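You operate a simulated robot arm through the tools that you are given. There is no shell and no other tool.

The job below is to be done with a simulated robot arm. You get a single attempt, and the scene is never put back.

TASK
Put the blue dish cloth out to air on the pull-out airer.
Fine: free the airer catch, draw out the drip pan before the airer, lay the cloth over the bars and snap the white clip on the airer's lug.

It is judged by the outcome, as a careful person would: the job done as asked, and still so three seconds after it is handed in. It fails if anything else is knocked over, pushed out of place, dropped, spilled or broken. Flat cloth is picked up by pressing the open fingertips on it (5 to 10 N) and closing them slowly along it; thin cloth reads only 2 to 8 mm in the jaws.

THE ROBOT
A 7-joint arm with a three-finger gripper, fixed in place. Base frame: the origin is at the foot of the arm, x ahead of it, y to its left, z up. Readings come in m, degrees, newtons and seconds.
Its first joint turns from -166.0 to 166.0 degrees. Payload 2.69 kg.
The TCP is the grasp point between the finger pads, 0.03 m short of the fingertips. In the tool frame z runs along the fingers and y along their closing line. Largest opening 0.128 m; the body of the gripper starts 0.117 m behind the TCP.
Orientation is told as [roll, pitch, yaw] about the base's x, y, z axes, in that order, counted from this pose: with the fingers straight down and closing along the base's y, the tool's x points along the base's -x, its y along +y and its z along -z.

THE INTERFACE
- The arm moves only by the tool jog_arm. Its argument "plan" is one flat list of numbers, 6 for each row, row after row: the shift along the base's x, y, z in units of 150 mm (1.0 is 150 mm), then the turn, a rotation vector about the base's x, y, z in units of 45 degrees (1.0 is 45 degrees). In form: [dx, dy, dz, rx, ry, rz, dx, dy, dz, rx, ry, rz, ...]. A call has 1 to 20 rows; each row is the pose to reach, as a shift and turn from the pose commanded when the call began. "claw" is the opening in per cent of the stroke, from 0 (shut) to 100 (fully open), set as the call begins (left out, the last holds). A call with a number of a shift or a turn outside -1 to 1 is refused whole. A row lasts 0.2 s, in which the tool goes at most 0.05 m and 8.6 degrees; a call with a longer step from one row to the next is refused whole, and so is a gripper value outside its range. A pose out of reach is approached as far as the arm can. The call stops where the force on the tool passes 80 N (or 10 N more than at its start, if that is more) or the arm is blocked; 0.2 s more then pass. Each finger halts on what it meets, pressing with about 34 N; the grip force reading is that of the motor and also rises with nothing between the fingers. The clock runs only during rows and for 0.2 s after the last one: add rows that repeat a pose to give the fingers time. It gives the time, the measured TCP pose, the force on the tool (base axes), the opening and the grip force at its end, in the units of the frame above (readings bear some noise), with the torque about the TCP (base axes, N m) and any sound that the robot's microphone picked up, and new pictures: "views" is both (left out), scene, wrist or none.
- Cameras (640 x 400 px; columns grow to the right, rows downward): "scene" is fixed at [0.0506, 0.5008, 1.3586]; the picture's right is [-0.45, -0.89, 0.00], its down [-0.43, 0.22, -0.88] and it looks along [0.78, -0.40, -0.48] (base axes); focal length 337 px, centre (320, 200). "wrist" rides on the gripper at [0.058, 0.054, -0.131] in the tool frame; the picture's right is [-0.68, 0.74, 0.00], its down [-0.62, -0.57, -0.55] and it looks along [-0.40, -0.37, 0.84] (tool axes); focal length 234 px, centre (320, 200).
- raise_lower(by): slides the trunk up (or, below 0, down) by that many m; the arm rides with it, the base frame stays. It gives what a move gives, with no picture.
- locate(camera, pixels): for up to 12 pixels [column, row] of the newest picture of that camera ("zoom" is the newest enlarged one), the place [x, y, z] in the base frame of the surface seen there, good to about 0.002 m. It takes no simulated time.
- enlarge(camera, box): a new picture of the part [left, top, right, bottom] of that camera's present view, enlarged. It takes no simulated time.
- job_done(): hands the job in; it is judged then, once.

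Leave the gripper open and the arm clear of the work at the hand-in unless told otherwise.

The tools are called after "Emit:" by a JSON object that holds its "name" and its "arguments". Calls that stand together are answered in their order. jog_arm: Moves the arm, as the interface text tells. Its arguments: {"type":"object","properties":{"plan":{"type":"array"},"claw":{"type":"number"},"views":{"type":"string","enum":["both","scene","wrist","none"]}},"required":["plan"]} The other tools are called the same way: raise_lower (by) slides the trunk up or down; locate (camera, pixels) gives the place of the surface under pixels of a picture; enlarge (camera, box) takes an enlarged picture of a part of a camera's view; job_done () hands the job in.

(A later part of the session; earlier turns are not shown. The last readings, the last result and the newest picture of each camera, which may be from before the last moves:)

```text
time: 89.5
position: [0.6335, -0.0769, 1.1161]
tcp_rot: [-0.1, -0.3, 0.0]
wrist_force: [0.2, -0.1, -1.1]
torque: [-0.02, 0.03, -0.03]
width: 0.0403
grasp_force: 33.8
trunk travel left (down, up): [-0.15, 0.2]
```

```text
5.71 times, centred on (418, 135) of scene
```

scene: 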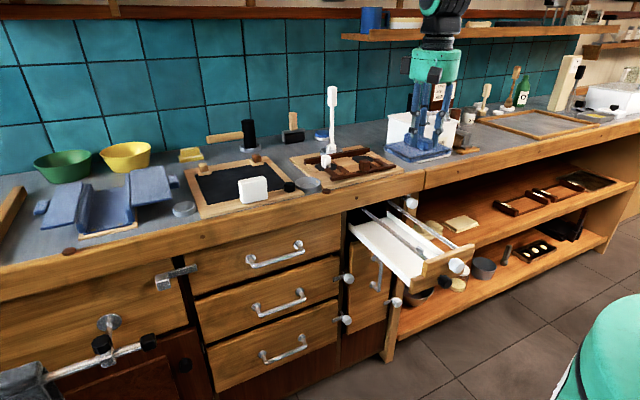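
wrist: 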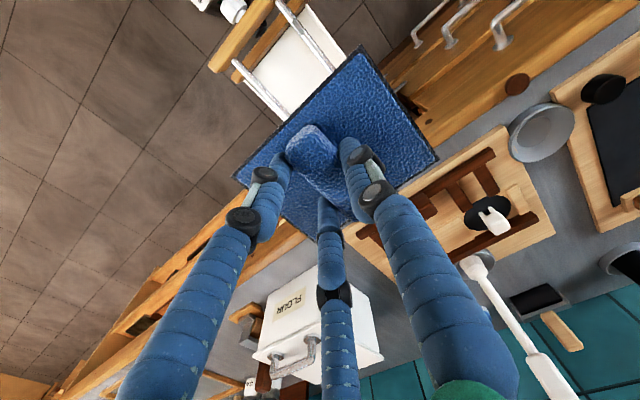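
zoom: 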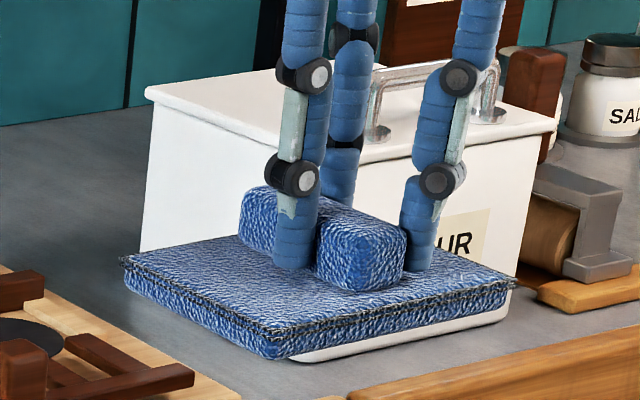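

Emit:
{"name": "locate", "arguments": {"camera": "zoom", "pixels": [[130, 262], [276, 330], [508, 284], [272, 352], [130, 285], [505, 295], [200, 300], [400, 310], [250, 195], [340, 285], [400, 255], [380, 225]]}}

```text
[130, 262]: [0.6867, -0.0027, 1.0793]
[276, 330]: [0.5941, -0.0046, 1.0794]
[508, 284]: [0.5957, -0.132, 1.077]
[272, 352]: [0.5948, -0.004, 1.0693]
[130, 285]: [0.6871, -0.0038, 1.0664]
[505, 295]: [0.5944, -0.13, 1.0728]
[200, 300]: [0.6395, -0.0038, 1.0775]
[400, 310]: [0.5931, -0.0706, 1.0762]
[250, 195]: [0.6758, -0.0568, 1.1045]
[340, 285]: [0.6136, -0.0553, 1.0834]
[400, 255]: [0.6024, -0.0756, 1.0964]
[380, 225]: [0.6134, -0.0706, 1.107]
```

Cloth centre is 9 mm +x/+y of the tool. I shift 7.5 mm to −y so it centres on the bars (y −0.075) and lower it.

Emit:
{"name": "jog_arm", "arguments": {"plan": [0, -0.05, -0.2, 0, 0, 0, 0, -0.05, -0.4, 0, 0, 0, 0, -0.05, -0.6, 0, 0, 0, 0, -0.05, -0.8, 0, 0, 0, 0, -0.05, -1.0, 0, 0, 0, 0, -0.05, -1.0, 0, 0, 0], "views": "both"}}

Emit:
{"name": "enlarge", "arguments": {"camera": "scene", "box": [340, 150, 500, 270]}}

```text
time: 90.9
position: [0.633, -0.0827, 0.9676]
tcp_rot: [-0.1, -0.3, 0.0]
wrist_force: [-1.2, 0.7, -0.7]
torque: [0.02, 0.07, 0.01]
width: 0.0405
grasp_force: 33.8
trunk travel left (down, up): [-0.15, 0.2]
```

scene: 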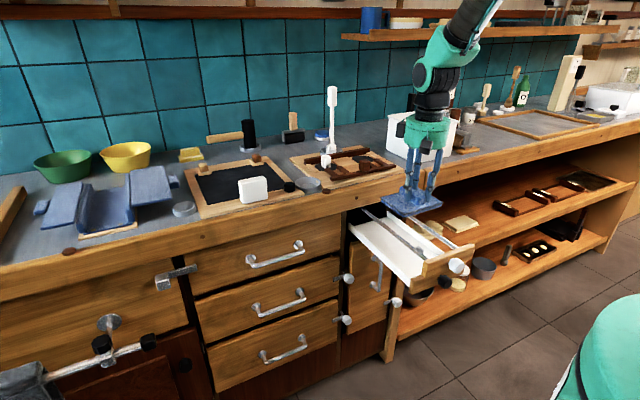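
wrist: 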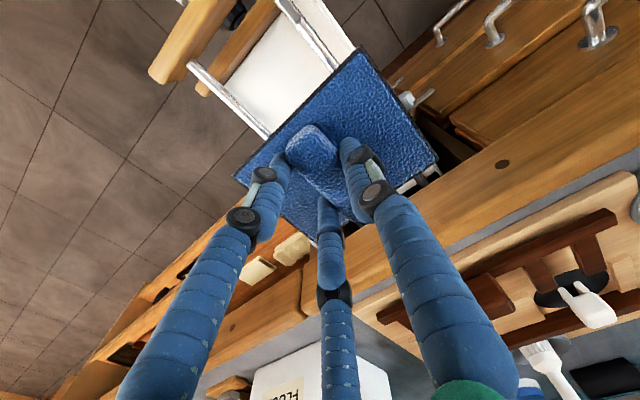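

```text
3.33 times, centred on (420, 210) of scene
```

zoom: 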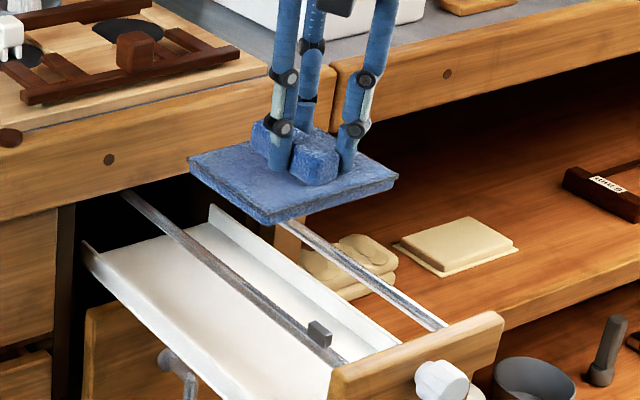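

Lined up over both bars. Lowering to just above the bars, then gently to contact.

Emit:
{"name": "jog_arm", "arguments": {"plan": [0, 0, -0.12, 0, 0, 0, 0, 0, -0.24, 0, 0, 0, 0, 0, -0.36, 0, 0, 0, 0, 0, -0.44, 0, 0, 0, 0, 0, -0.44, 0, 0, 0], "views": "none"}}

Emit:
{"name": "enlarge", "arguments": {"camera": "scene", "box": [340, 160, 500, 270]}}

```text
time: 92.1
position: [0.6322, -0.0723, 0.9012]
tcp_rot: [0.0, -0.3, 0.7]
wrist_force: [1.5, 0.0, -0.4]
torque: [0.02, 0.0, 0.01]
width: 0.0405
grasp_force: 33.9
trunk travel left (down, up): [-0.15, 0.2]
```

```text
3.64 times, centred on (420, 215) of scene
```

zoom: 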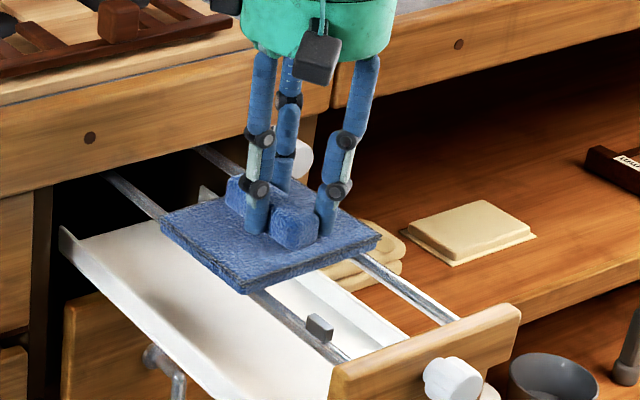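

The tool drifted to y −0.072 on the way down. I'll correct it before touching down.

Emit:
{"name": "jog_arm", "arguments": {"plan": [0, -0.04, 0, 0, 0, 0, 0, -0.08, 0, 0, 0, -0.015, 0, -0.08, 0, 0, 0, -0.015], "views": "none"}}

```text
time: 92.9
position: [0.6331, -0.0847, 0.9015]
tcp_rot: [0.0, -0.3, 0.2]
wrist_force: [-0.4, -0.1, -0.9]
torque: [0.01, 0.03, -0.03]
width: 0.0406
grasp_force: 33.6
trunk travel left (down, up): [-0.15, 0.2]
```

Now at y −0.0847. Checking the cloth edges relative to the bars.

Emit:
{"name": "enlarge", "arguments": {"camera": "scene", "box": [360, 180, 456, 250]}}

```text
5.71 times, centred on (408, 215) of scene
```

zoom: 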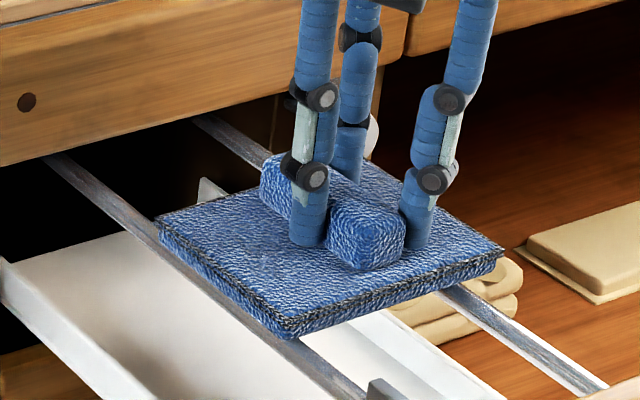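

Emit:
{"name": "locate", "arguments": {"camera": "zoom", "pixels": [[165, 228], [285, 315], [495, 253], [285, 330], [165, 245], [220, 275], [400, 285], [330, 380], [480, 310], [60, 165]]}}

```text
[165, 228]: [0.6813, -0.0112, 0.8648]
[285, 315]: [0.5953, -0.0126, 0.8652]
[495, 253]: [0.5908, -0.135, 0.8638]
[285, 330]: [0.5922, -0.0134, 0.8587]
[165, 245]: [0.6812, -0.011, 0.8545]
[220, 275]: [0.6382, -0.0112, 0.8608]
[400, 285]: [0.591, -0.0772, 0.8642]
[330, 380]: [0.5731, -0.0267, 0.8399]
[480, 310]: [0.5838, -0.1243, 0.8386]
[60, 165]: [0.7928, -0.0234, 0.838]
```

Cloth spans y −0.011…−0.139, covering both bars. Lowering the last centimetre gently.

Emit:
{"name": "jog_arm", "arguments": {"plan": [0, 0, -0.025, 0, 0, 0, 0, 0, -0.05, 0, 0, 0, 0, 0, -0.062, 0, 0, 0, 0, 0, -0.072, 0, 0, 0, 0, 0, -0.072, 0, 0, 0], "views": "none"}}

```text
time: 94.1
position: [0.6342, -0.0842, 0.8924]
tcp_rot: [-0.1, -0.5, 0.1]
wrist_force: [0.5, 5.4, 14.7]
torque: [0.45, 0.22, -0.06]
width: 0.0402
grasp_force: 33.9
trunk travel left (down, up): [-0.15, 0.2]
```

The cloth rests on the bars (15 N up-force). Opening the fingers.

Emit:
{"name": "jog_arm", "arguments": {"plan": [0, 0, 0.01, 0, 0, 0, 0, 0, 0.01, 0, 0, 0, 0, 0, 0.01, 0, 0, 0], "claw": 58, "views": "both"}}

Emit:
{"name": "enlarge", "arguments": {"camera": "scene", "box": [360, 180, 456, 250]}}

```text
time: 94.9
position: [0.6334, -0.0853, 0.8918]
tcp_rot: [0.1, -0.3, 0.3]
wrist_force: [-0.1, 0.0, 0.5]
torque: [0.0, 0.02, -0.02]
width: 0.0743
grasp_force: 0.1
trunk travel left (down, up): [-0.15, 0.2]
```

scene: 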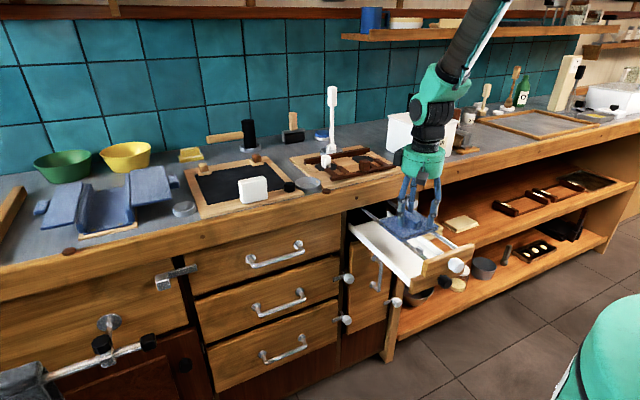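
wrist: 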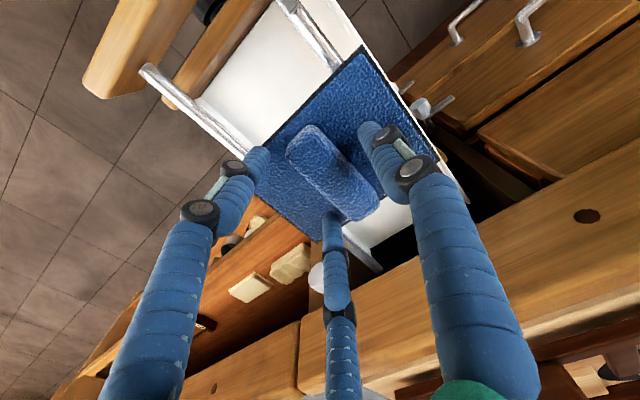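

```text
5.71 times, centred on (408, 215) of scene
```

zoom: 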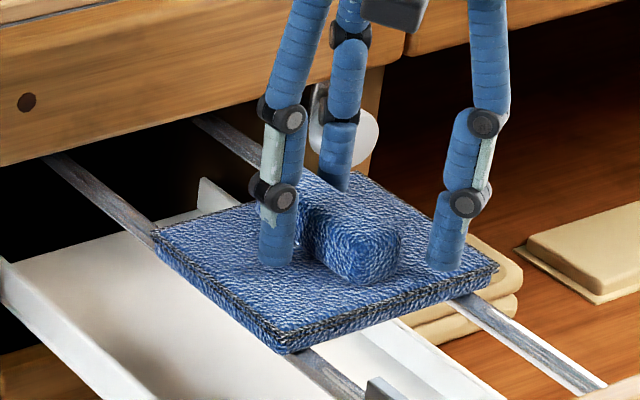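

The cloth lies on both bars. I'll rise straight up clear of it, and meanwhile examine the clip's surroundings.

Emit:
{"name": "jog_arm", "arguments": {"plan": [0, 0, 0.06, 0, 0, 0, 0, 0, 0.14, 0, 0, 0, 0, 0, 0.3, 0, 0, 0, 0, 0, 0.5, 0, 0, 0, 0, 0, 0.75, 0, 0, 0, 0, 0, 1.0, 0, 0, 0], "views": "both"}}

Emit:
{"name": "enlarge", "arguments": {"camera": "scene", "box": [350, 190, 470, 270]}}

Emit:
{"name": "enlarge", "arguments": {"camera": "scene", "box": [300, 140, 364, 180]}}

```text
time: 96.3
position: [0.6327, -0.0841, 1.0424]
tcp_rot: [0.1, -0.4, 0.2]
wrist_force: [0.5, 0.5, -0.2]
torque: [0.0, 0.03, -0.01]
width: 0.074
grasp_force: 0.0
trunk travel left (down, up): [-0.15, 0.2]
```

scene: 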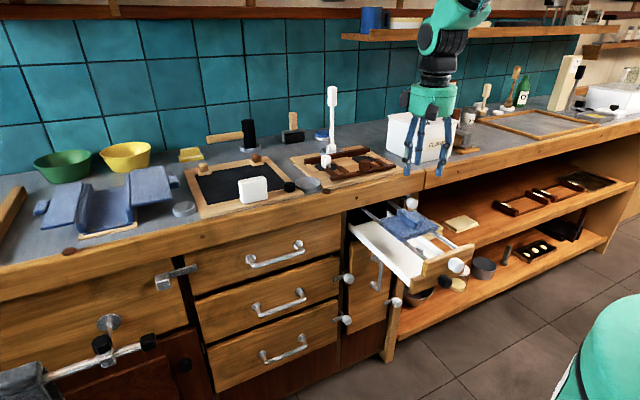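
wrist: 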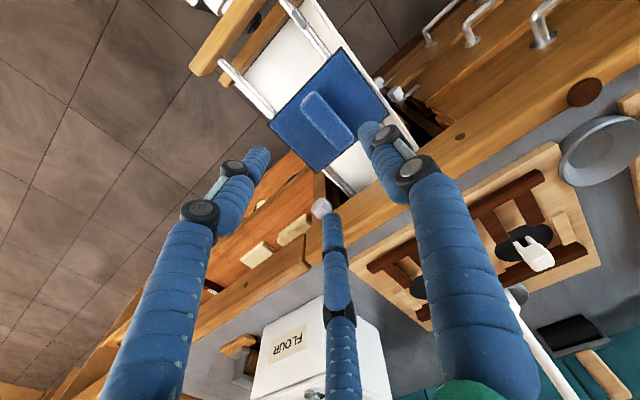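

```text
5.00 times, centred on (410, 230) of scene
```

zoom: 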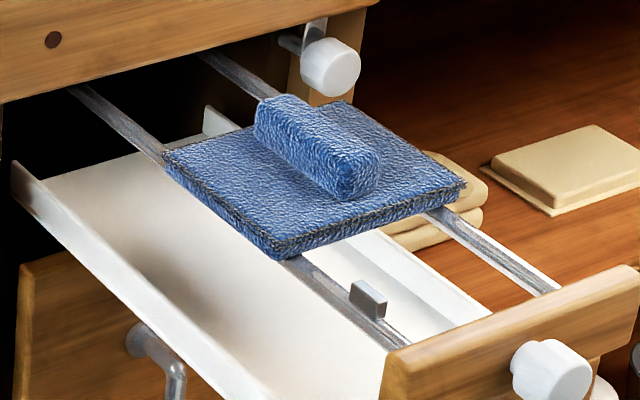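

```text
10.00 times, centred on (332, 160) of scene
```

zoom: 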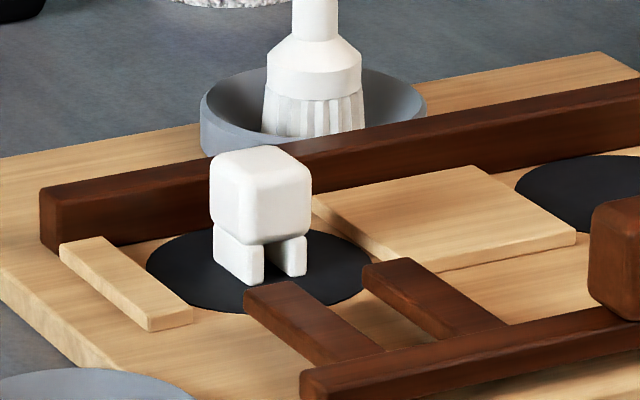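

The cloth sits flat across both bars and the lug is free. Measuring what surrounds the clip.

Emit:
{"name": "locate", "arguments": {"camera": "zoom", "pixels": [[130, 180], [130, 225], [330, 150], [270, 295], [300, 330], [395, 275], [110, 260], [400, 220], [262, 180], [237, 270], [240, 215], [312, 50]]}}

Emit:
{"name": "locate", "arguments": {"camera": "zoom", "pixels": [[213, 190], [260, 215], [308, 190], [260, 150], [216, 250], [240, 280], [262, 284], [283, 275], [305, 272], [250, 305], [370, 262], [450, 170]]}}

```text
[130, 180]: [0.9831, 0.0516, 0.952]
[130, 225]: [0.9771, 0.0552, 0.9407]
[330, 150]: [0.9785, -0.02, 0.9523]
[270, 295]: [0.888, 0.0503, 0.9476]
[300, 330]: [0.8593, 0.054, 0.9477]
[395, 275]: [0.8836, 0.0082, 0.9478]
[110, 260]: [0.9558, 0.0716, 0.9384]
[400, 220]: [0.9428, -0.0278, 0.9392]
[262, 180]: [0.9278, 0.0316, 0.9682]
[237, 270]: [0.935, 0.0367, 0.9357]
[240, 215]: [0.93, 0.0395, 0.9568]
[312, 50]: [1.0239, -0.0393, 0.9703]
```

```text
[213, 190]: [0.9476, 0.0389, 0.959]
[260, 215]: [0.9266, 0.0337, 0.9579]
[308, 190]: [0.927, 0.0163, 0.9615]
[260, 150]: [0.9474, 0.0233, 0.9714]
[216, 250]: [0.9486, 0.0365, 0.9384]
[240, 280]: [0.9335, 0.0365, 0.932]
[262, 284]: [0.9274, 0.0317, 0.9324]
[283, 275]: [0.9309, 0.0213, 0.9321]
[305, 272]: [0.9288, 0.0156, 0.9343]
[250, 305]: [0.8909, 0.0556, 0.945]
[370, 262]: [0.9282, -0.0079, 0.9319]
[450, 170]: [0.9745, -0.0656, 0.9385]
```

Surroundings: rear beam top z 0.952 at x ≥ 0.976, front rungs end at x ≤ 0.90. I check the tall white brush and the hand's side boxes for clearance.

Emit:
{"name": "locate", "arguments": {"camera": "scene", "pixels": [[332, 90], [332, 100], [331, 115], [331, 130], [404, 100], [455, 113], [438, 95], [413, 90], [455, 98], [430, 110], [462, 108], [402, 95]]}}

Emit:
{"name": "enlarge", "arguments": {"camera": "scene", "box": [380, 20, 500, 180]}}

```text
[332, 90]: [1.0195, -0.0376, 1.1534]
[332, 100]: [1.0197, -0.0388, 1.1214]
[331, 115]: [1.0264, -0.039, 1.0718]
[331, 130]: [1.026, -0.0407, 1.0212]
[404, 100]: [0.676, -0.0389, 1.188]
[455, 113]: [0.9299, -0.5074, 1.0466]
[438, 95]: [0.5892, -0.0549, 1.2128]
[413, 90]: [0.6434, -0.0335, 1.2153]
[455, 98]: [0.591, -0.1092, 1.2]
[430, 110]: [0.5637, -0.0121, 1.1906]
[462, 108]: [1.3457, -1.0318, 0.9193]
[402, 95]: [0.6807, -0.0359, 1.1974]
```

```text
2.50 times, centred on (440, 100) of scene
```

zoom: 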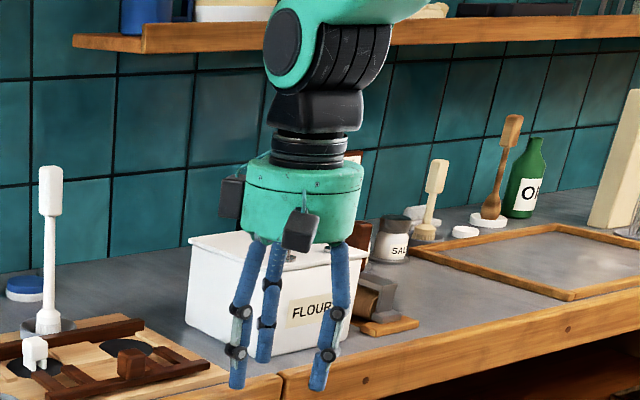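

Clearances are fine (brush 11 cm from the clip). Moving over toward the clip at z≈1.12.

Emit:
{"name": "jog_arm", "arguments": {"plan": [0.0, 0.0, 0.25, 0, 0, 0, 0.15, 0.05, 0.5, 0, 0, 0, 0.4, 0.15, 0.5, 0, 0, 0, 0.65, 0.25, 0.5, 0, 0, 0, 0.85, 0.32, 0.5, 0, 0, 0, 1.0, 0.37, 0.5, 0, 0, 0], "claw": 36, "views": "none"}}

Emit:
{"name": "jog_arm", "arguments": {"plan": [0.25, 0.1, 0, 0, 0, 0, 0.5, 0.2, 0, 0, 0, 0, 0.75, 0.28, -0.1, 0, 0, 0, 1.0, 0.36, -0.3, 0, 0, 0, 1.0, 0.36, -0.3, 0, 0, 0], "views": "both"}}

```text
time: 97.7
position: [0.78, -0.0259, 1.1181]
tcp_rot: [0.0, -0.3, 0.2]
wrist_force: [-0.1, 0.2, 0.3]
torque: [-0.01, -0.05, 0.01]
width: 0.0462
grasp_force: 0.0
trunk travel left (down, up): [-0.15, 0.2]
```

```text
time: 98.9
position: [0.9325, 0.0312, 1.0695]
tcp_rot: [-0.1, -0.2, 0.2]
wrist_force: [0.7, 0.9, -1.5]
torque: [-0.04, 0.1, 0.0]
width: 0.046
grasp_force: 0.0
trunk travel left (down, up): [-0.15, 0.2]
```

scene: 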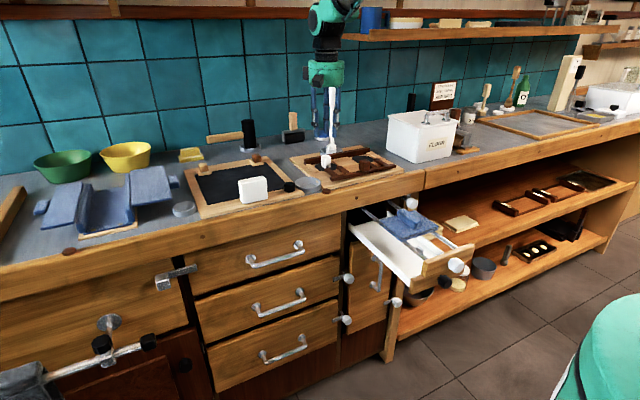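
wrist: 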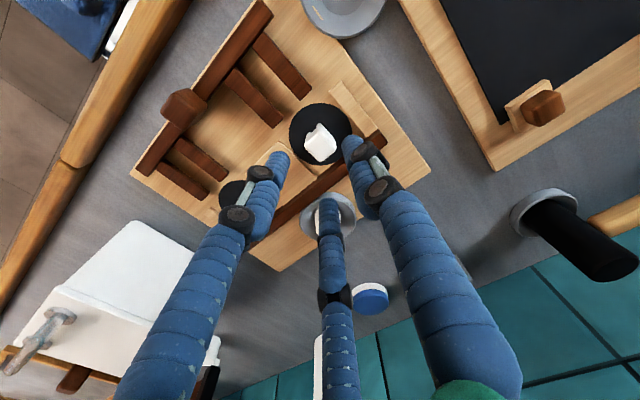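

I'll check the clearance to the white brush and the alignment with the clip.

Emit:
{"name": "enlarge", "arguments": {"camera": "scene", "box": [290, 50, 370, 180]}}

Emit:
{"name": "enlarge", "arguments": {"camera": "wrist", "box": [230, 80, 420, 230]}}

```text
3.08 times, centred on (330, 115) of scene
```

zoom: 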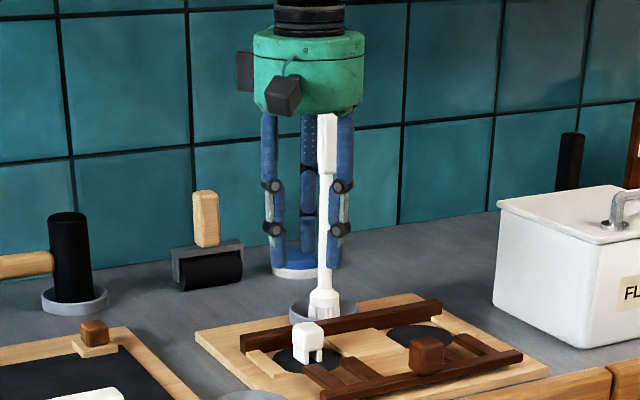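

```text
2.67 times, centred on (325, 155) of wrist
```

zoom: 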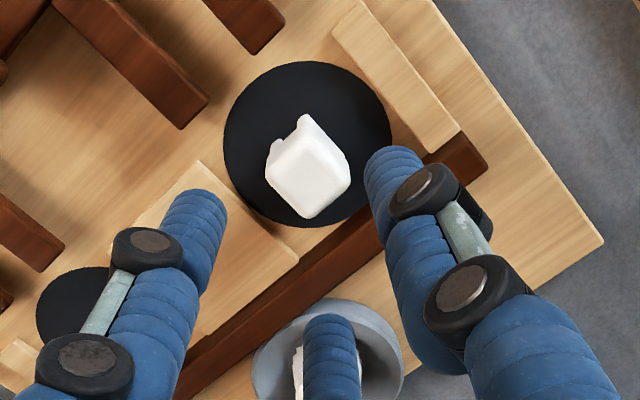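

Alignment correction needed is +5 mm x, −5 mm y. Descending to just above the clip.

Emit:
{"name": "jog_arm", "arguments": {"plan": [0.018, -0.016, -0.15, 0, 0, 0, 0.035, -0.031, -0.3, 0, 0, 0, 0.035, -0.031, -0.4, 0, 0, 0, 0.035, -0.031, -0.45, 0, 0, 0, 0.035, -0.031, -0.45, 0, 0, 0], "views": "both"}}

Emit:
{"name": "enlarge", "arguments": {"camera": "wrist", "box": [230, 80, 420, 230]}}

Emit:
{"name": "enlarge", "arguments": {"camera": "scene", "box": [290, 90, 370, 190]}}

```text
time: 100.1
position: [0.9364, 0.0261, 1.0045]
tcp_rot: [0.0, -0.3, 0.2]
wrist_force: [0.3, -0.1, -0.4]
torque: [-0.01, 0.0, 0.01]
width: 0.0462
grasp_force: 0.0
trunk travel left (down, up): [-0.15, 0.2]
```

scene: 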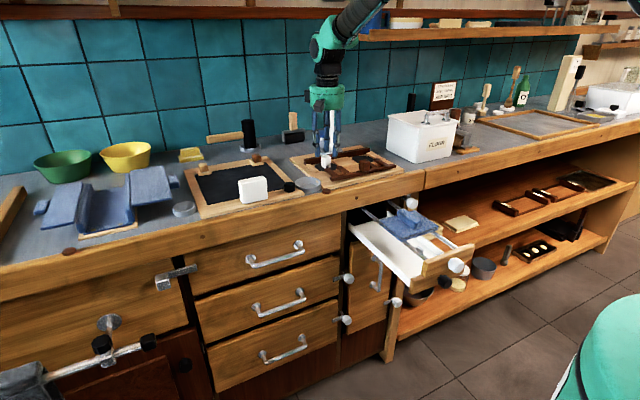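
wrist: 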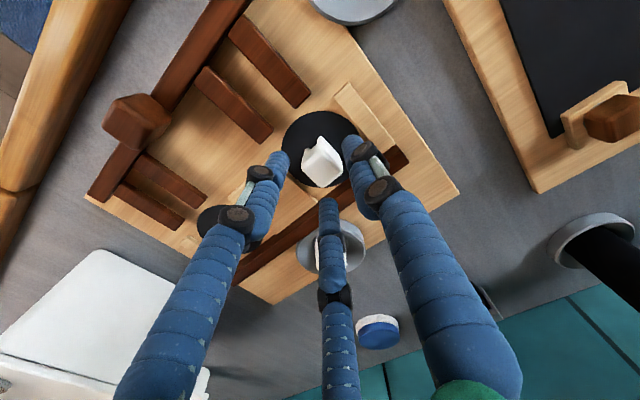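

```text
2.67 times, centred on (325, 155) of wrist
```

zoom: 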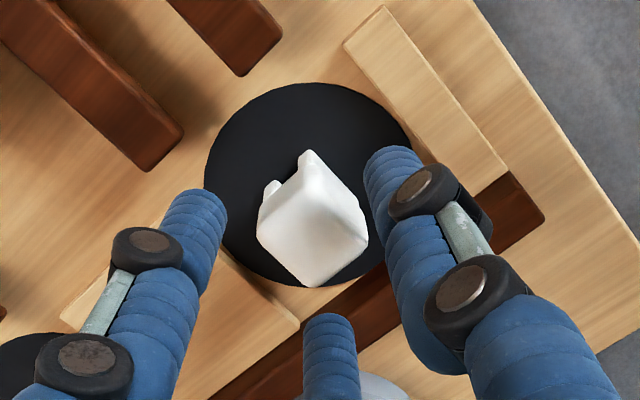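

```text
4.00 times, centred on (330, 140) of scene
```

zoom: 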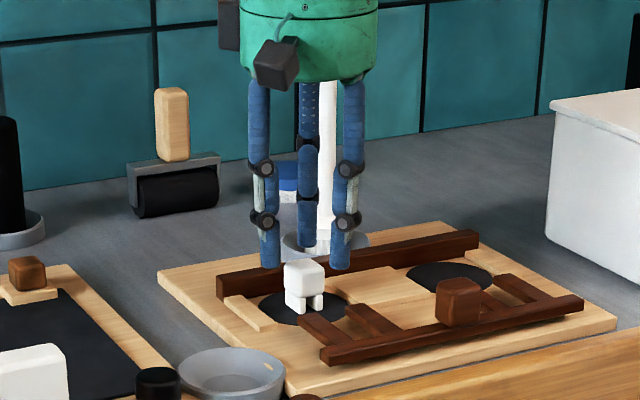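

Well centred. Going down to z≈0.981 so the tips sit beside the clip's head.

Emit:
{"name": "jog_arm", "arguments": {"plan": [0.013, 0, -0.06, 0, 0, 0, 0.013, 0, -0.11, 0, 0, 0, 0.013, 0, -0.155, 0, 0, 0, 0.013, 0, -0.155, 0, 0, 0], "views": "wrist"}}

Emit:
{"name": "enlarge", "arguments": {"camera": "wrist", "box": [230, 80, 420, 230]}}

Emit:
{"name": "enlarge", "arguments": {"camera": "scene", "box": [300, 130, 364, 180]}}

```text
time: 101.1
position: [0.9392, 0.0242, 0.9817]
tcp_rot: [-0.1, -0.3, 0.2]
wrist_force: [0.2, 0.4, -0.1]
torque: [0.0, -0.01, 0.0]
width: 0.0462
grasp_force: 0.1
trunk travel left (down, up): [-0.15, 0.2]
```

wrist: 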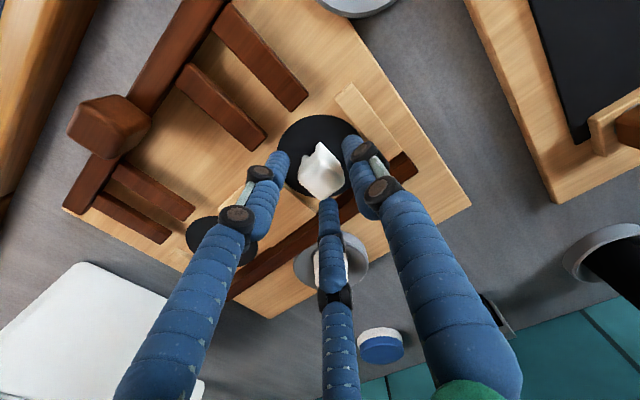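

```text
2.67 times, centred on (325, 155) of wrist
```

zoom: 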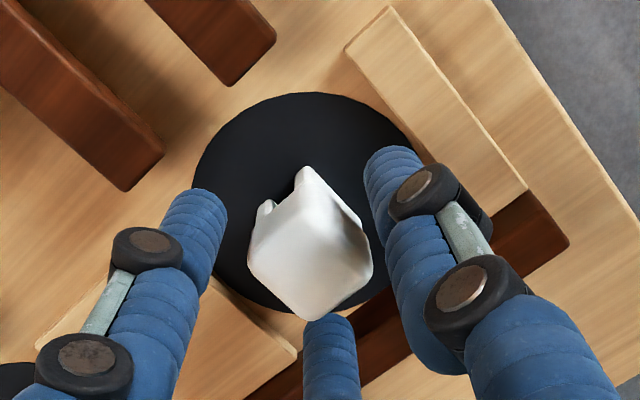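

```text
8.00 times, centred on (332, 155) of scene
```

zoom: 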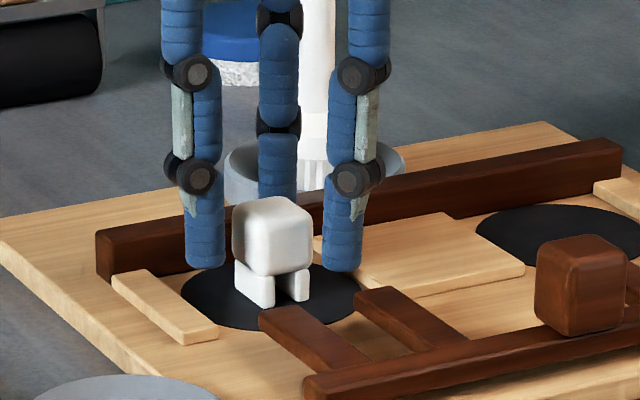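

Nudging 2.5 mm to +y and closing on the clip's head.

Emit:
{"name": "jog_arm", "arguments": {"plan": [0, 0.015, 0, 0, 0, 0, 0, 0.015, 0, 0, 0, 0], "claw": 27, "views": "none"}}

Emit:
{"name": "jog_arm", "arguments": {"plan": [0, 0, 0, 0, 0, 0, 0, 0, 0, 0, 0, 0, 0, 0, 0, 0, 0, 0], "claw": 0, "views": "wrist"}}

Emit:
{"name": "enlarge", "arguments": {"camera": "scene", "box": [300, 130, 364, 180]}}

Emit:
{"name": "enlarge", "arguments": {"camera": "wrist", "box": [230, 80, 420, 230]}}

```text
time: 101.7
position: [0.9395, 0.0264, 0.9822]
tcp_rot: [-0.1, -0.3, 0.1]
wrist_force: [-0.1, 0.8, 0.6]
torque: [0.01, 0.01, 0.01]
width: 0.0348
grasp_force: 0.2
trunk travel left (down, up): [-0.15, 0.2]
```

```text
time: 102.5
position: [0.9393, 0.027, 0.9803]
tcp_rot: [-0.1, -0.3, 0.2]
wrist_force: [0.2, 0.7, 0.1]
torque: [0.02, 0.01, -0.02]
width: 0.0314
grasp_force: 33.7
trunk travel left (down, up): [-0.15, 0.2]
```

wrist: 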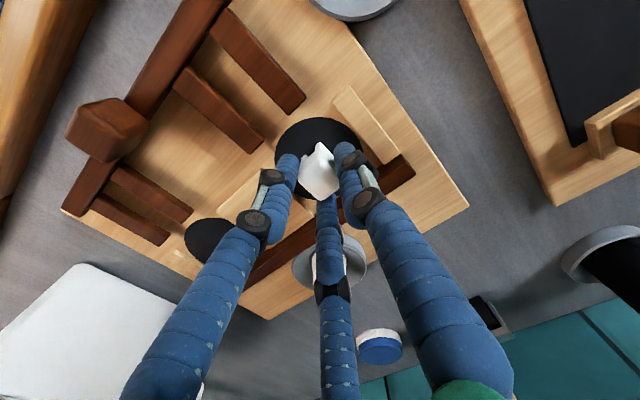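

```text
8.00 times, centred on (332, 155) of scene
```

zoom: 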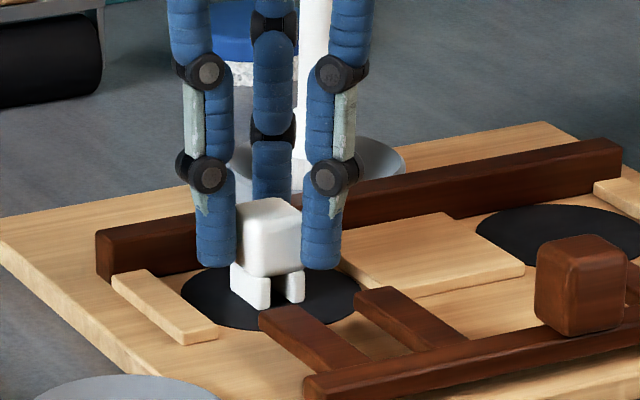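

```text
2.67 times, centred on (325, 155) of wrist
```

zoom: 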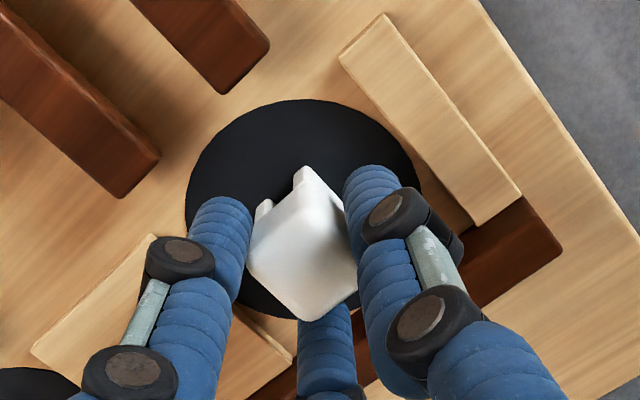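

Gripped (31 mm, 34 N). Lifting 5 cm and checking the clip's pose in the fingers.

Emit:
{"name": "jog_arm", "arguments": {"plan": [0, 0, 0.06, 0, 0, 0, 0, 0, 0.14, 0, 0, 0, 0, 0, 0.24, 0, 0, 0, 0, 0, 0.35, 0, 0, 0, 0, 0, 0.35, 0, 0, 0], "views": "both"}}

Emit:
{"name": "enlarge", "arguments": {"camera": "scene", "box": [300, 100, 364, 160]}}

Emit:
{"name": "enlarge", "arguments": {"camera": "wrist", "box": [230, 80, 420, 230]}}

```text
time: 103.7
position: [0.9359, 0.0294, 1.0325]
tcp_rot: [-0.1, -0.4, 0.2]
wrist_force: [0.4, 0.4, 0.1]
torque: [0.01, 0.0, -0.01]
width: 0.0315
grasp_force: 33.9
trunk travel left (down, up): [-0.15, 0.2]
```

scene: 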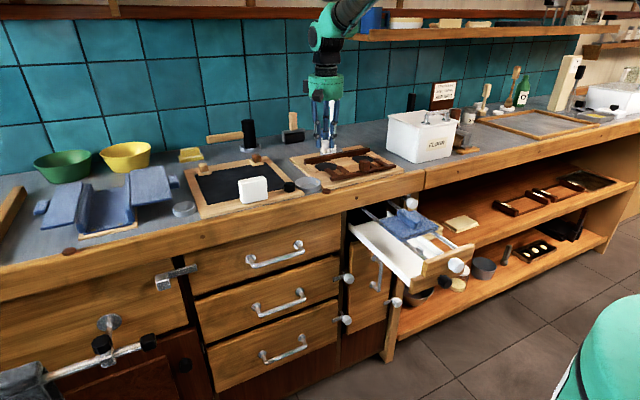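
wrist: 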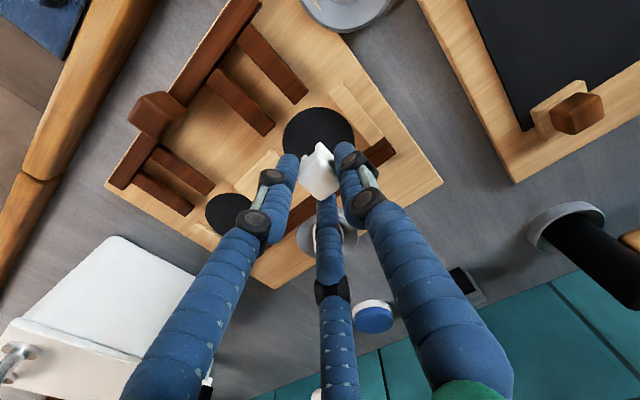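

```text
6.67 times, centred on (332, 130) of scene
```

zoom: 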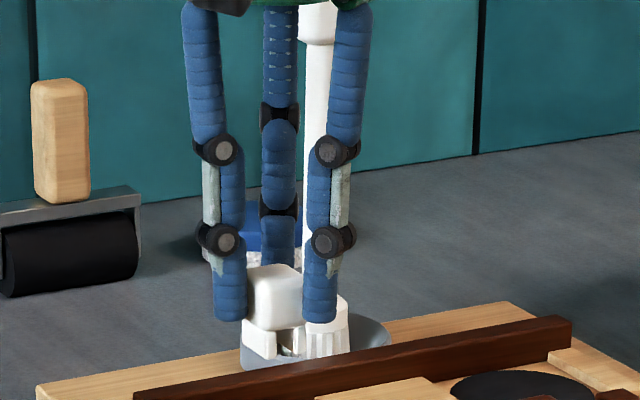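

```text
2.67 times, centred on (325, 155) of wrist
```

zoom: 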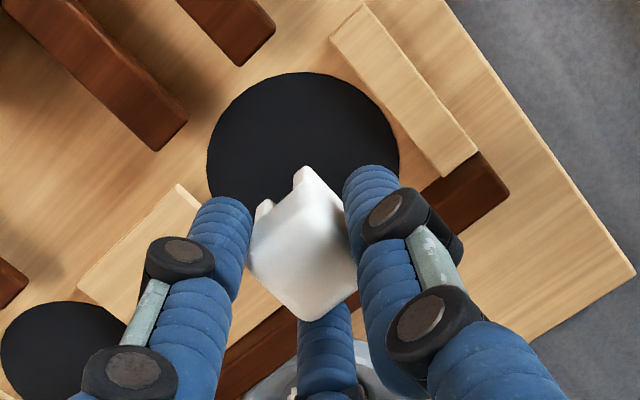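

The clip is held square and straight. Raising and carrying it back above the airer's lug.

Emit:
{"name": "jog_arm", "arguments": {"plan": [0, 0, 0.2, 0, 0, 0, 0, 0, 0.45, 0, 0, 0, -0.1, 0, 0.65, 0, 0, 0, -0.3, -0.03, 0.65, 0, 0, 0, -0.55, -0.08, 0.65, 0, 0, 0, -0.8, -0.12, 0.65, 0, 0, 0, -1.0, -0.15, 0.65, 0, 0, 0], "views": "none"}}

Emit:
{"name": "jog_arm", "arguments": {"plan": [-0.25, -0.04, 0, 0, 0, 0, -0.5, -0.08, 0, 0, 0, 0, -0.75, -0.12, 0, 0, 0, 0, -1.0, -0.15, 0, 0, 0, 0], "views": "none"}}

Emit:
{"name": "jog_arm", "arguments": {"plan": [-0.2, -0.02, -0.1, 0, 0, 0, -0.4, -0.05, -0.3, 0, 0, 0, -0.6, -0.08, -0.5, 0, 0, 0, -0.6, -0.08, -0.7, 0, 0, 0, -0.6, -0.08, -0.7, 0, 0, 0], "views": "both"}}

```text
time: 105.3
position: [0.7868, 0.0007, 1.132]
tcp_rot: [0.0, -0.4, 0.2]
wrist_force: [0.2, -0.3, 0.5]
torque: [0.01, 0.04, -0.02]
width: 0.0315
grasp_force: 33.7
trunk travel left (down, up): [-0.15, 0.2]
```

```text
time: 106.3
position: [0.6392, -0.0226, 1.1327]
tcp_rot: [-0.1, -0.2, 0.2]
wrist_force: [0.2, 0.2, -1.4]
torque: [-0.01, 0.03, 0.0]
width: 0.0313
grasp_force: 34.5
trunk travel left (down, up): [-0.15, 0.2]
```

```text
time: 107.5
position: [0.5506, -0.0324, 1.0252]
tcp_rot: [0.0, -0.3, 0.2]
wrist_force: [1.0, -0.5, -1.2]
torque: [-0.02, 0.07, 0.02]
width: 0.0312
grasp_force: 34.0
trunk travel left (down, up): [-0.15, 0.2]
```

scene: 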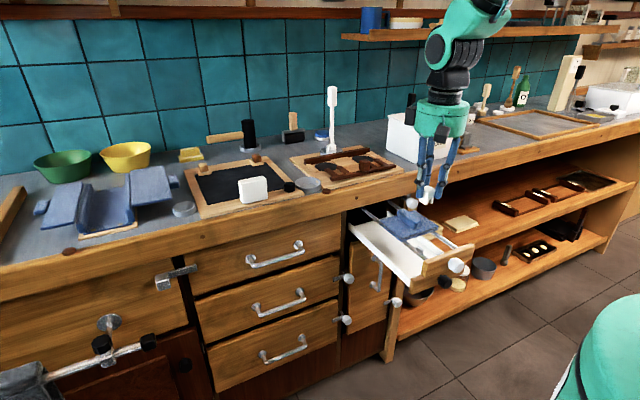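
wrist: 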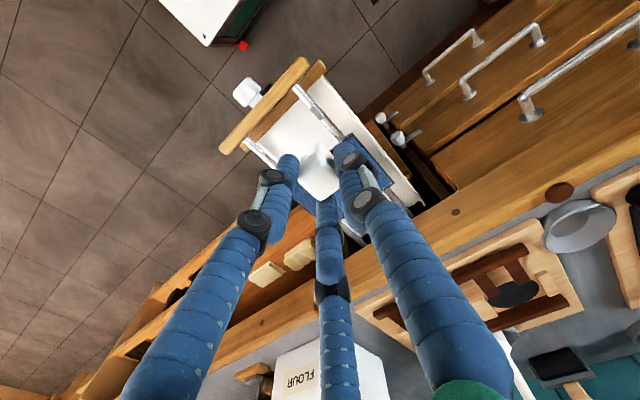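

Above the lug. I'll measure the clip in the hand precisely and the lug again.

Emit:
{"name": "enlarge", "arguments": {"camera": "scene", "box": [405, 165, 453, 205]}}

```text
10.00 times, centred on (429, 185) of scene
```

zoom: 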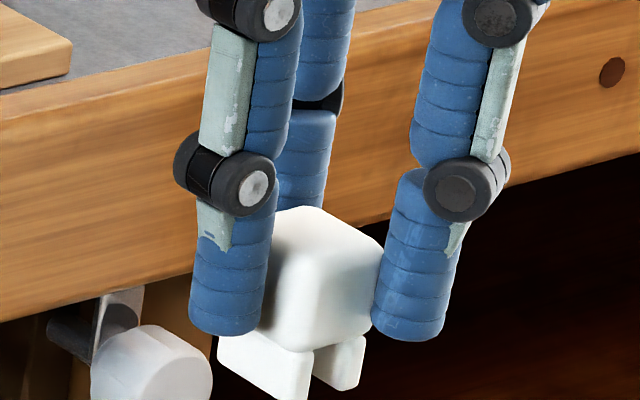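

Emit:
{"name": "locate", "arguments": {"camera": "zoom", "pixels": [[230, 350], [275, 370], [300, 375], [310, 365], [335, 375], [350, 370], [362, 340], [300, 320], [340, 300], [300, 235], [285, 280], [325, 250]]}}

Emit:
{"name": "enlarge", "arguments": {"camera": "scene", "box": [400, 195, 448, 235]}}

```text
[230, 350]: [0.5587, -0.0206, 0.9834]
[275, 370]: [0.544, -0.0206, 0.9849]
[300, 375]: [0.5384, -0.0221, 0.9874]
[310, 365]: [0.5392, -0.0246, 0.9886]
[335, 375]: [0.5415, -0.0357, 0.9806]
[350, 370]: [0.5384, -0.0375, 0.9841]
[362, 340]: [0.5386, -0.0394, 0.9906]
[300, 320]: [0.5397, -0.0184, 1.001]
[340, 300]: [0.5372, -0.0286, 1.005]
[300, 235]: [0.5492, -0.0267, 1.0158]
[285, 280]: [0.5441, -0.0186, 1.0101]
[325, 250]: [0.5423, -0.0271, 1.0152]
```

```text
10.00 times, centred on (424, 215) of scene
```

zoom: 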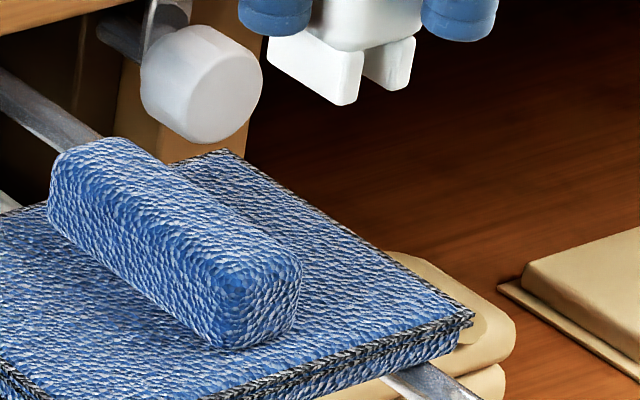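

Clip centre is +2.4 mm y, −1.5 mm x from the tool. Target tool position for the lug: (0.5425, −0.0311). Lowering to z≈0.93 first.

Emit:
{"name": "jog_arm", "arguments": {"plan": [-0.02, 0.005, -0.15, 0, 0, 0, -0.04, 0.009, -0.3, 0, 0, 0, -0.054, 0.009, -0.45, 0, 0, 0, -0.054, 0.009, -0.6, 0, 0, 0, -0.054, 0.009, -0.635, 0, 0, 0, -0.054, 0.009, -0.635, 0, 0, 0], "views": "both"}}

Emit:
{"name": "enlarge", "arguments": {"camera": "scene", "box": [396, 215, 444, 255]}}

```text
time: 108.9
position: [0.5438, -0.0317, 0.9317]
tcp_rot: [0.0, -0.3, 0.2]
wrist_force: [-0.6, 0.0, 0.0]
torque: [0.01, -0.01, -0.03]
width: 0.0313
grasp_force: 33.5
trunk travel left (down, up): [-0.15, 0.2]
```

scene: 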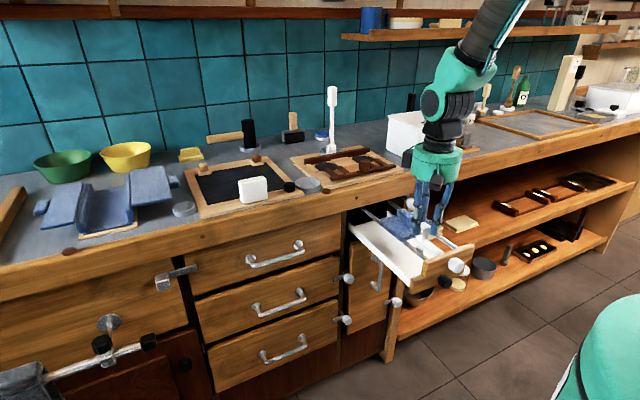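
wrist: 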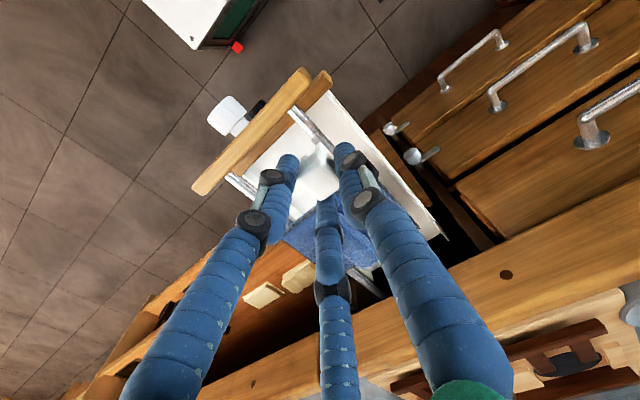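

```text
10.00 times, centred on (420, 235) of scene
```

zoom: 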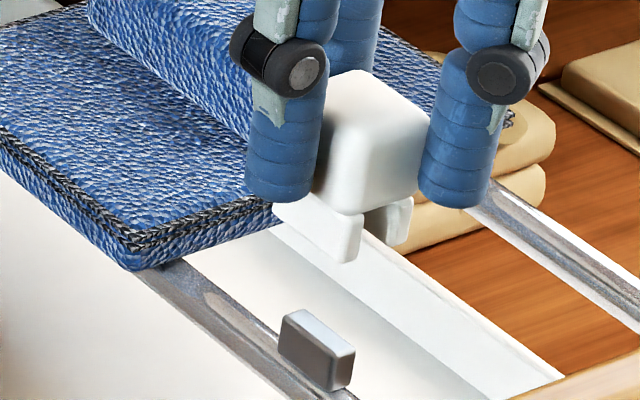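

Both are in view. Measuring the legs and lug together.

Emit:
{"name": "locate", "arguments": {"camera": "zoom", "pixels": [[285, 335], [320, 360], [300, 315], [335, 350], [348, 352], [340, 375], [300, 225], [340, 240], [350, 245], [358, 235], [390, 235], [408, 225]]}}

Emit:
{"name": "locate", "arguments": {"camera": "zoom", "pixels": [[290, 210], [355, 220], [395, 205], [410, 205], [365, 180], [345, 150], [400, 140], [250, 340], [240, 330], [262, 322], [310, 320], [330, 340]]}}

```text
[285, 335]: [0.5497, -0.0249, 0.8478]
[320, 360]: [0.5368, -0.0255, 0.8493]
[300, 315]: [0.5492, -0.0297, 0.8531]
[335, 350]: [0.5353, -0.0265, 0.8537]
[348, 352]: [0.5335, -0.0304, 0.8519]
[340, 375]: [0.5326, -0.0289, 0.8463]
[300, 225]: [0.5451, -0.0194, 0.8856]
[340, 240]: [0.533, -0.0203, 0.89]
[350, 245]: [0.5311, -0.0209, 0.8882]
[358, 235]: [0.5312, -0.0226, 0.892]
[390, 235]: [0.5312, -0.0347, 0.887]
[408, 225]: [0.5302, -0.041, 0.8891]
```

```text
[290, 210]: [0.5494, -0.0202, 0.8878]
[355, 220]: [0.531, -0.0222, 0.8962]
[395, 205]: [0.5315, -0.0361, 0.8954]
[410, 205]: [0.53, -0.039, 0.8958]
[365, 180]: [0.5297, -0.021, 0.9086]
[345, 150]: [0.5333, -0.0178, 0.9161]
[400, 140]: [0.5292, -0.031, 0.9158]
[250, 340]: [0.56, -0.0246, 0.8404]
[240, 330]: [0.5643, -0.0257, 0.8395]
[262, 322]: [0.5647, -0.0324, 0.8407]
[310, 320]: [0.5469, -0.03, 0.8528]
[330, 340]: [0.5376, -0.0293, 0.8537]
```

Clip gap centre y −0.0300 vs lug −0.0286: shift +1.4 mm; x already matches. Lowering to 3 mm above the lug and rechecking.

Emit:
{"name": "jog_arm", "arguments": {"plan": [0, 0.009, -0.06, 0, 0, 0, 0, 0.009, -0.12, 0, 0, 0, 0, 0.009, -0.165, 0, 0, 0, 0, 0.009, -0.165, 0, 0, 0], "views": "none"}}

Emit:
{"name": "enlarge", "arguments": {"camera": "scene", "box": [400, 225, 440, 258]}}

```text
time: 109.9
position: [0.5429, -0.0335, 0.9058]
tcp_rot: [-0.1, -0.3, 0.3]
wrist_force: [0.2, -0.1, 0.0]
torque: [0.0, 0.01, 0.02]
width: 0.0314
grasp_force: 34.0
trunk travel left (down, up): [-0.15, 0.2]
```

```text
12.12 times, centred on (420, 242) of scene
```

zoom: 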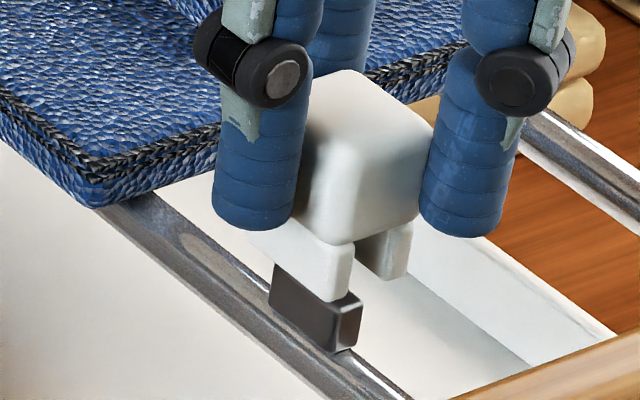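

Emit:
{"name": "locate", "arguments": {"camera": "zoom", "pixels": [[335, 275], [345, 260], [352, 262], [375, 265], [395, 265], [405, 250], [290, 260], [310, 255], [285, 295], [330, 330], [350, 310], [355, 335]]}}

```text
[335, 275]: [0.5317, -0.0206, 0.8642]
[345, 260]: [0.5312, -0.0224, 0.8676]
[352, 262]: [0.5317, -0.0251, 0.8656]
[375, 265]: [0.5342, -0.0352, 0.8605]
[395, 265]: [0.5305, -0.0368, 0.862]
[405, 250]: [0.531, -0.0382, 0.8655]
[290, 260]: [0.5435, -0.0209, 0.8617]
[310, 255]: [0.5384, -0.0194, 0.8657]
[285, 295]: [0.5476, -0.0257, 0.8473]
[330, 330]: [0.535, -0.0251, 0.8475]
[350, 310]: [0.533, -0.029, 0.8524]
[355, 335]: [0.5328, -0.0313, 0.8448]
```

The left leg's inner face is level with the lug's left face; I need about +1.7 mm in y. Shifting and rechecking.

Emit:
{"name": "jog_arm", "arguments": {"plan": [0, 0.012, 0, 0, 0, 0, 0, 0.012, 0, 0, 0, 0], "views": "none"}}

Emit:
{"name": "enlarge", "arguments": {"camera": "scene", "box": [405, 230, 437, 256]}}

```text
time: 110.5
position: [0.5441, -0.0298, 0.9066]
tcp_rot: [-0.1, -0.3, 0.2]
wrist_force: [0.4, 0.2, -0.6]
torque: [0.01, -0.01, 0.02]
width: 0.0315
grasp_force: 33.9
trunk travel left (down, up): [-0.15, 0.2]
```

```text
15.38 times, centred on (421, 243) of scene
```

zoom: 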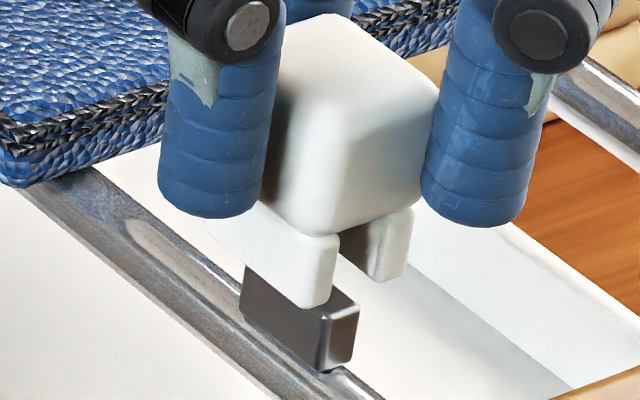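

Emit:
{"name": "locate", "arguments": {"camera": "zoom", "pixels": [[310, 280], [322, 270], [333, 265], [325, 300], [360, 260], [380, 265], [405, 250], [400, 270], [280, 310], [310, 340], [335, 320], [355, 315]]}}

Emit:
{"name": "locate", "arguments": {"camera": "zoom", "pixels": [[308, 290], [316, 260], [329, 262], [336, 250], [372, 268], [385, 255], [408, 235], [250, 285], [322, 360], [345, 350], [357, 330], [345, 307]]}}

```text
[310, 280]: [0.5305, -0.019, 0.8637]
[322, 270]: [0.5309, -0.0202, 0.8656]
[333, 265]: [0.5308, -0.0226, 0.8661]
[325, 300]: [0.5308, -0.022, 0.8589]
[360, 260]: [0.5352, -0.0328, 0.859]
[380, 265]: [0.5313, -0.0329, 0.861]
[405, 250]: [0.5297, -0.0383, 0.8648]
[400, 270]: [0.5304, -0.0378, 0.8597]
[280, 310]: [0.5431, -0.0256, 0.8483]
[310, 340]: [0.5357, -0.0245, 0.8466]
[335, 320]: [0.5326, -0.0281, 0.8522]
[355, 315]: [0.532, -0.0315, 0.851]
```

```text
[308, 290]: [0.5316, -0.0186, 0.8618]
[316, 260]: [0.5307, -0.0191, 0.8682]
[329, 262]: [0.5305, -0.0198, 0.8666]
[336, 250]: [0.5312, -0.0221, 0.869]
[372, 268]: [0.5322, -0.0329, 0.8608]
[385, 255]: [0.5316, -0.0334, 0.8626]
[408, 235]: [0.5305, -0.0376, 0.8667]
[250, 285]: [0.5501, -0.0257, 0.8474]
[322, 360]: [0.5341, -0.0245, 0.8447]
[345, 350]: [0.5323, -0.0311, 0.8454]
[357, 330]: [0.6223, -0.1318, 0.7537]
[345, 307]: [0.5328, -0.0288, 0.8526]
```

Gap centre −0.028 vs lug −0.0284: aligned. Pressing straight down slowly.

Emit:
{"name": "jog_arm", "arguments": {"plan": [0, 0, -0.015, 0, 0, 0, 0, 0, -0.03, 0, 0, 0, 0, 0, -0.045, 0, 0, 0, 0, 0, -0.06, 0, 0, 0, 0, 0, -0.06, 0, 0, 0], "views": "none"}}

Emit:
{"name": "enlarge", "arguments": {"camera": "scene", "box": [405, 230, 437, 256]}}

```text
time: 111.7
position: [0.542, -0.0299, 0.8969]
tcp_rot: [0.0, -0.2, 0.3]
wrist_force: [1.0, -2.5, -0.6]
torque: [-0.09, 0.03, 0.0]
width: 0.0316
grasp_force: 34.3
trunk travel left (down, up): [-0.15, 0.2]
```

```text
15.38 times, centred on (421, 243) of scene
```

zoom: 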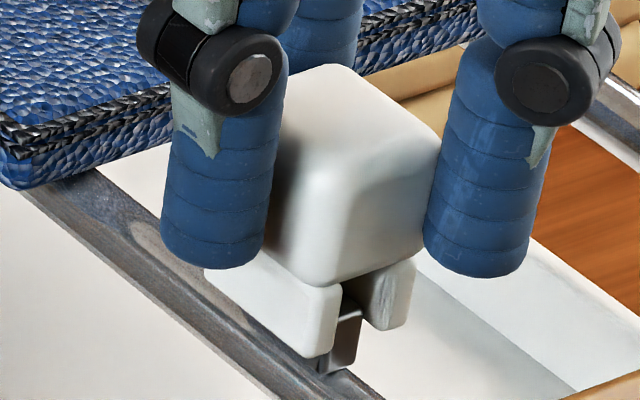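

The legs straddle the lug with almost no side force. Continuing the push until it seats/snaps.

Emit:
{"name": "jog_arm", "arguments": {"plan": [0, 0, -0.015, 0, 0, 0, 0, 0, -0.03, 0, 0, 0, 0, 0, -0.045, 0, 0, 0, 0, 0, -0.06, 0, 0, 0, 0, 0, -0.07, 0, 0, 0, 0, 0, -0.07, 0, 0, 0], "views": "none"}}

Emit:
{"name": "enlarge", "arguments": {"camera": "scene", "box": [405, 230, 437, 256]}}

```text
time: 113.1
position: [0.5423, -0.0309, 0.8879]
tcp_rot: [0.0, -0.5, 0.2]
wrist_force: [1.6, -4.3, 32.5]
torque: [-0.34, -0.01, 0.01]
width: 0.0317
grasp_force: 34.0
trunk travel left (down, up): [-0.15, 0.2]
```

```text
15.38 times, centred on (421, 243) of scene
```

zoom: 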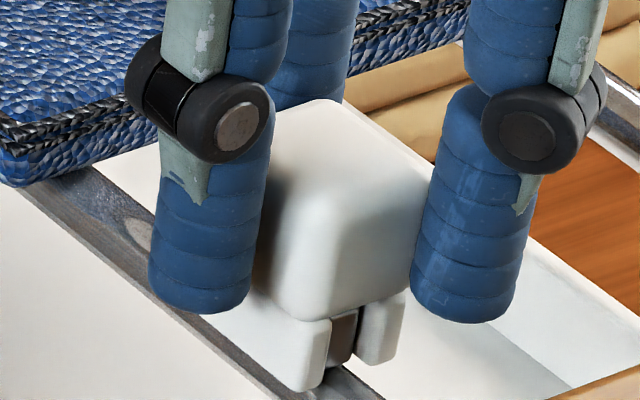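

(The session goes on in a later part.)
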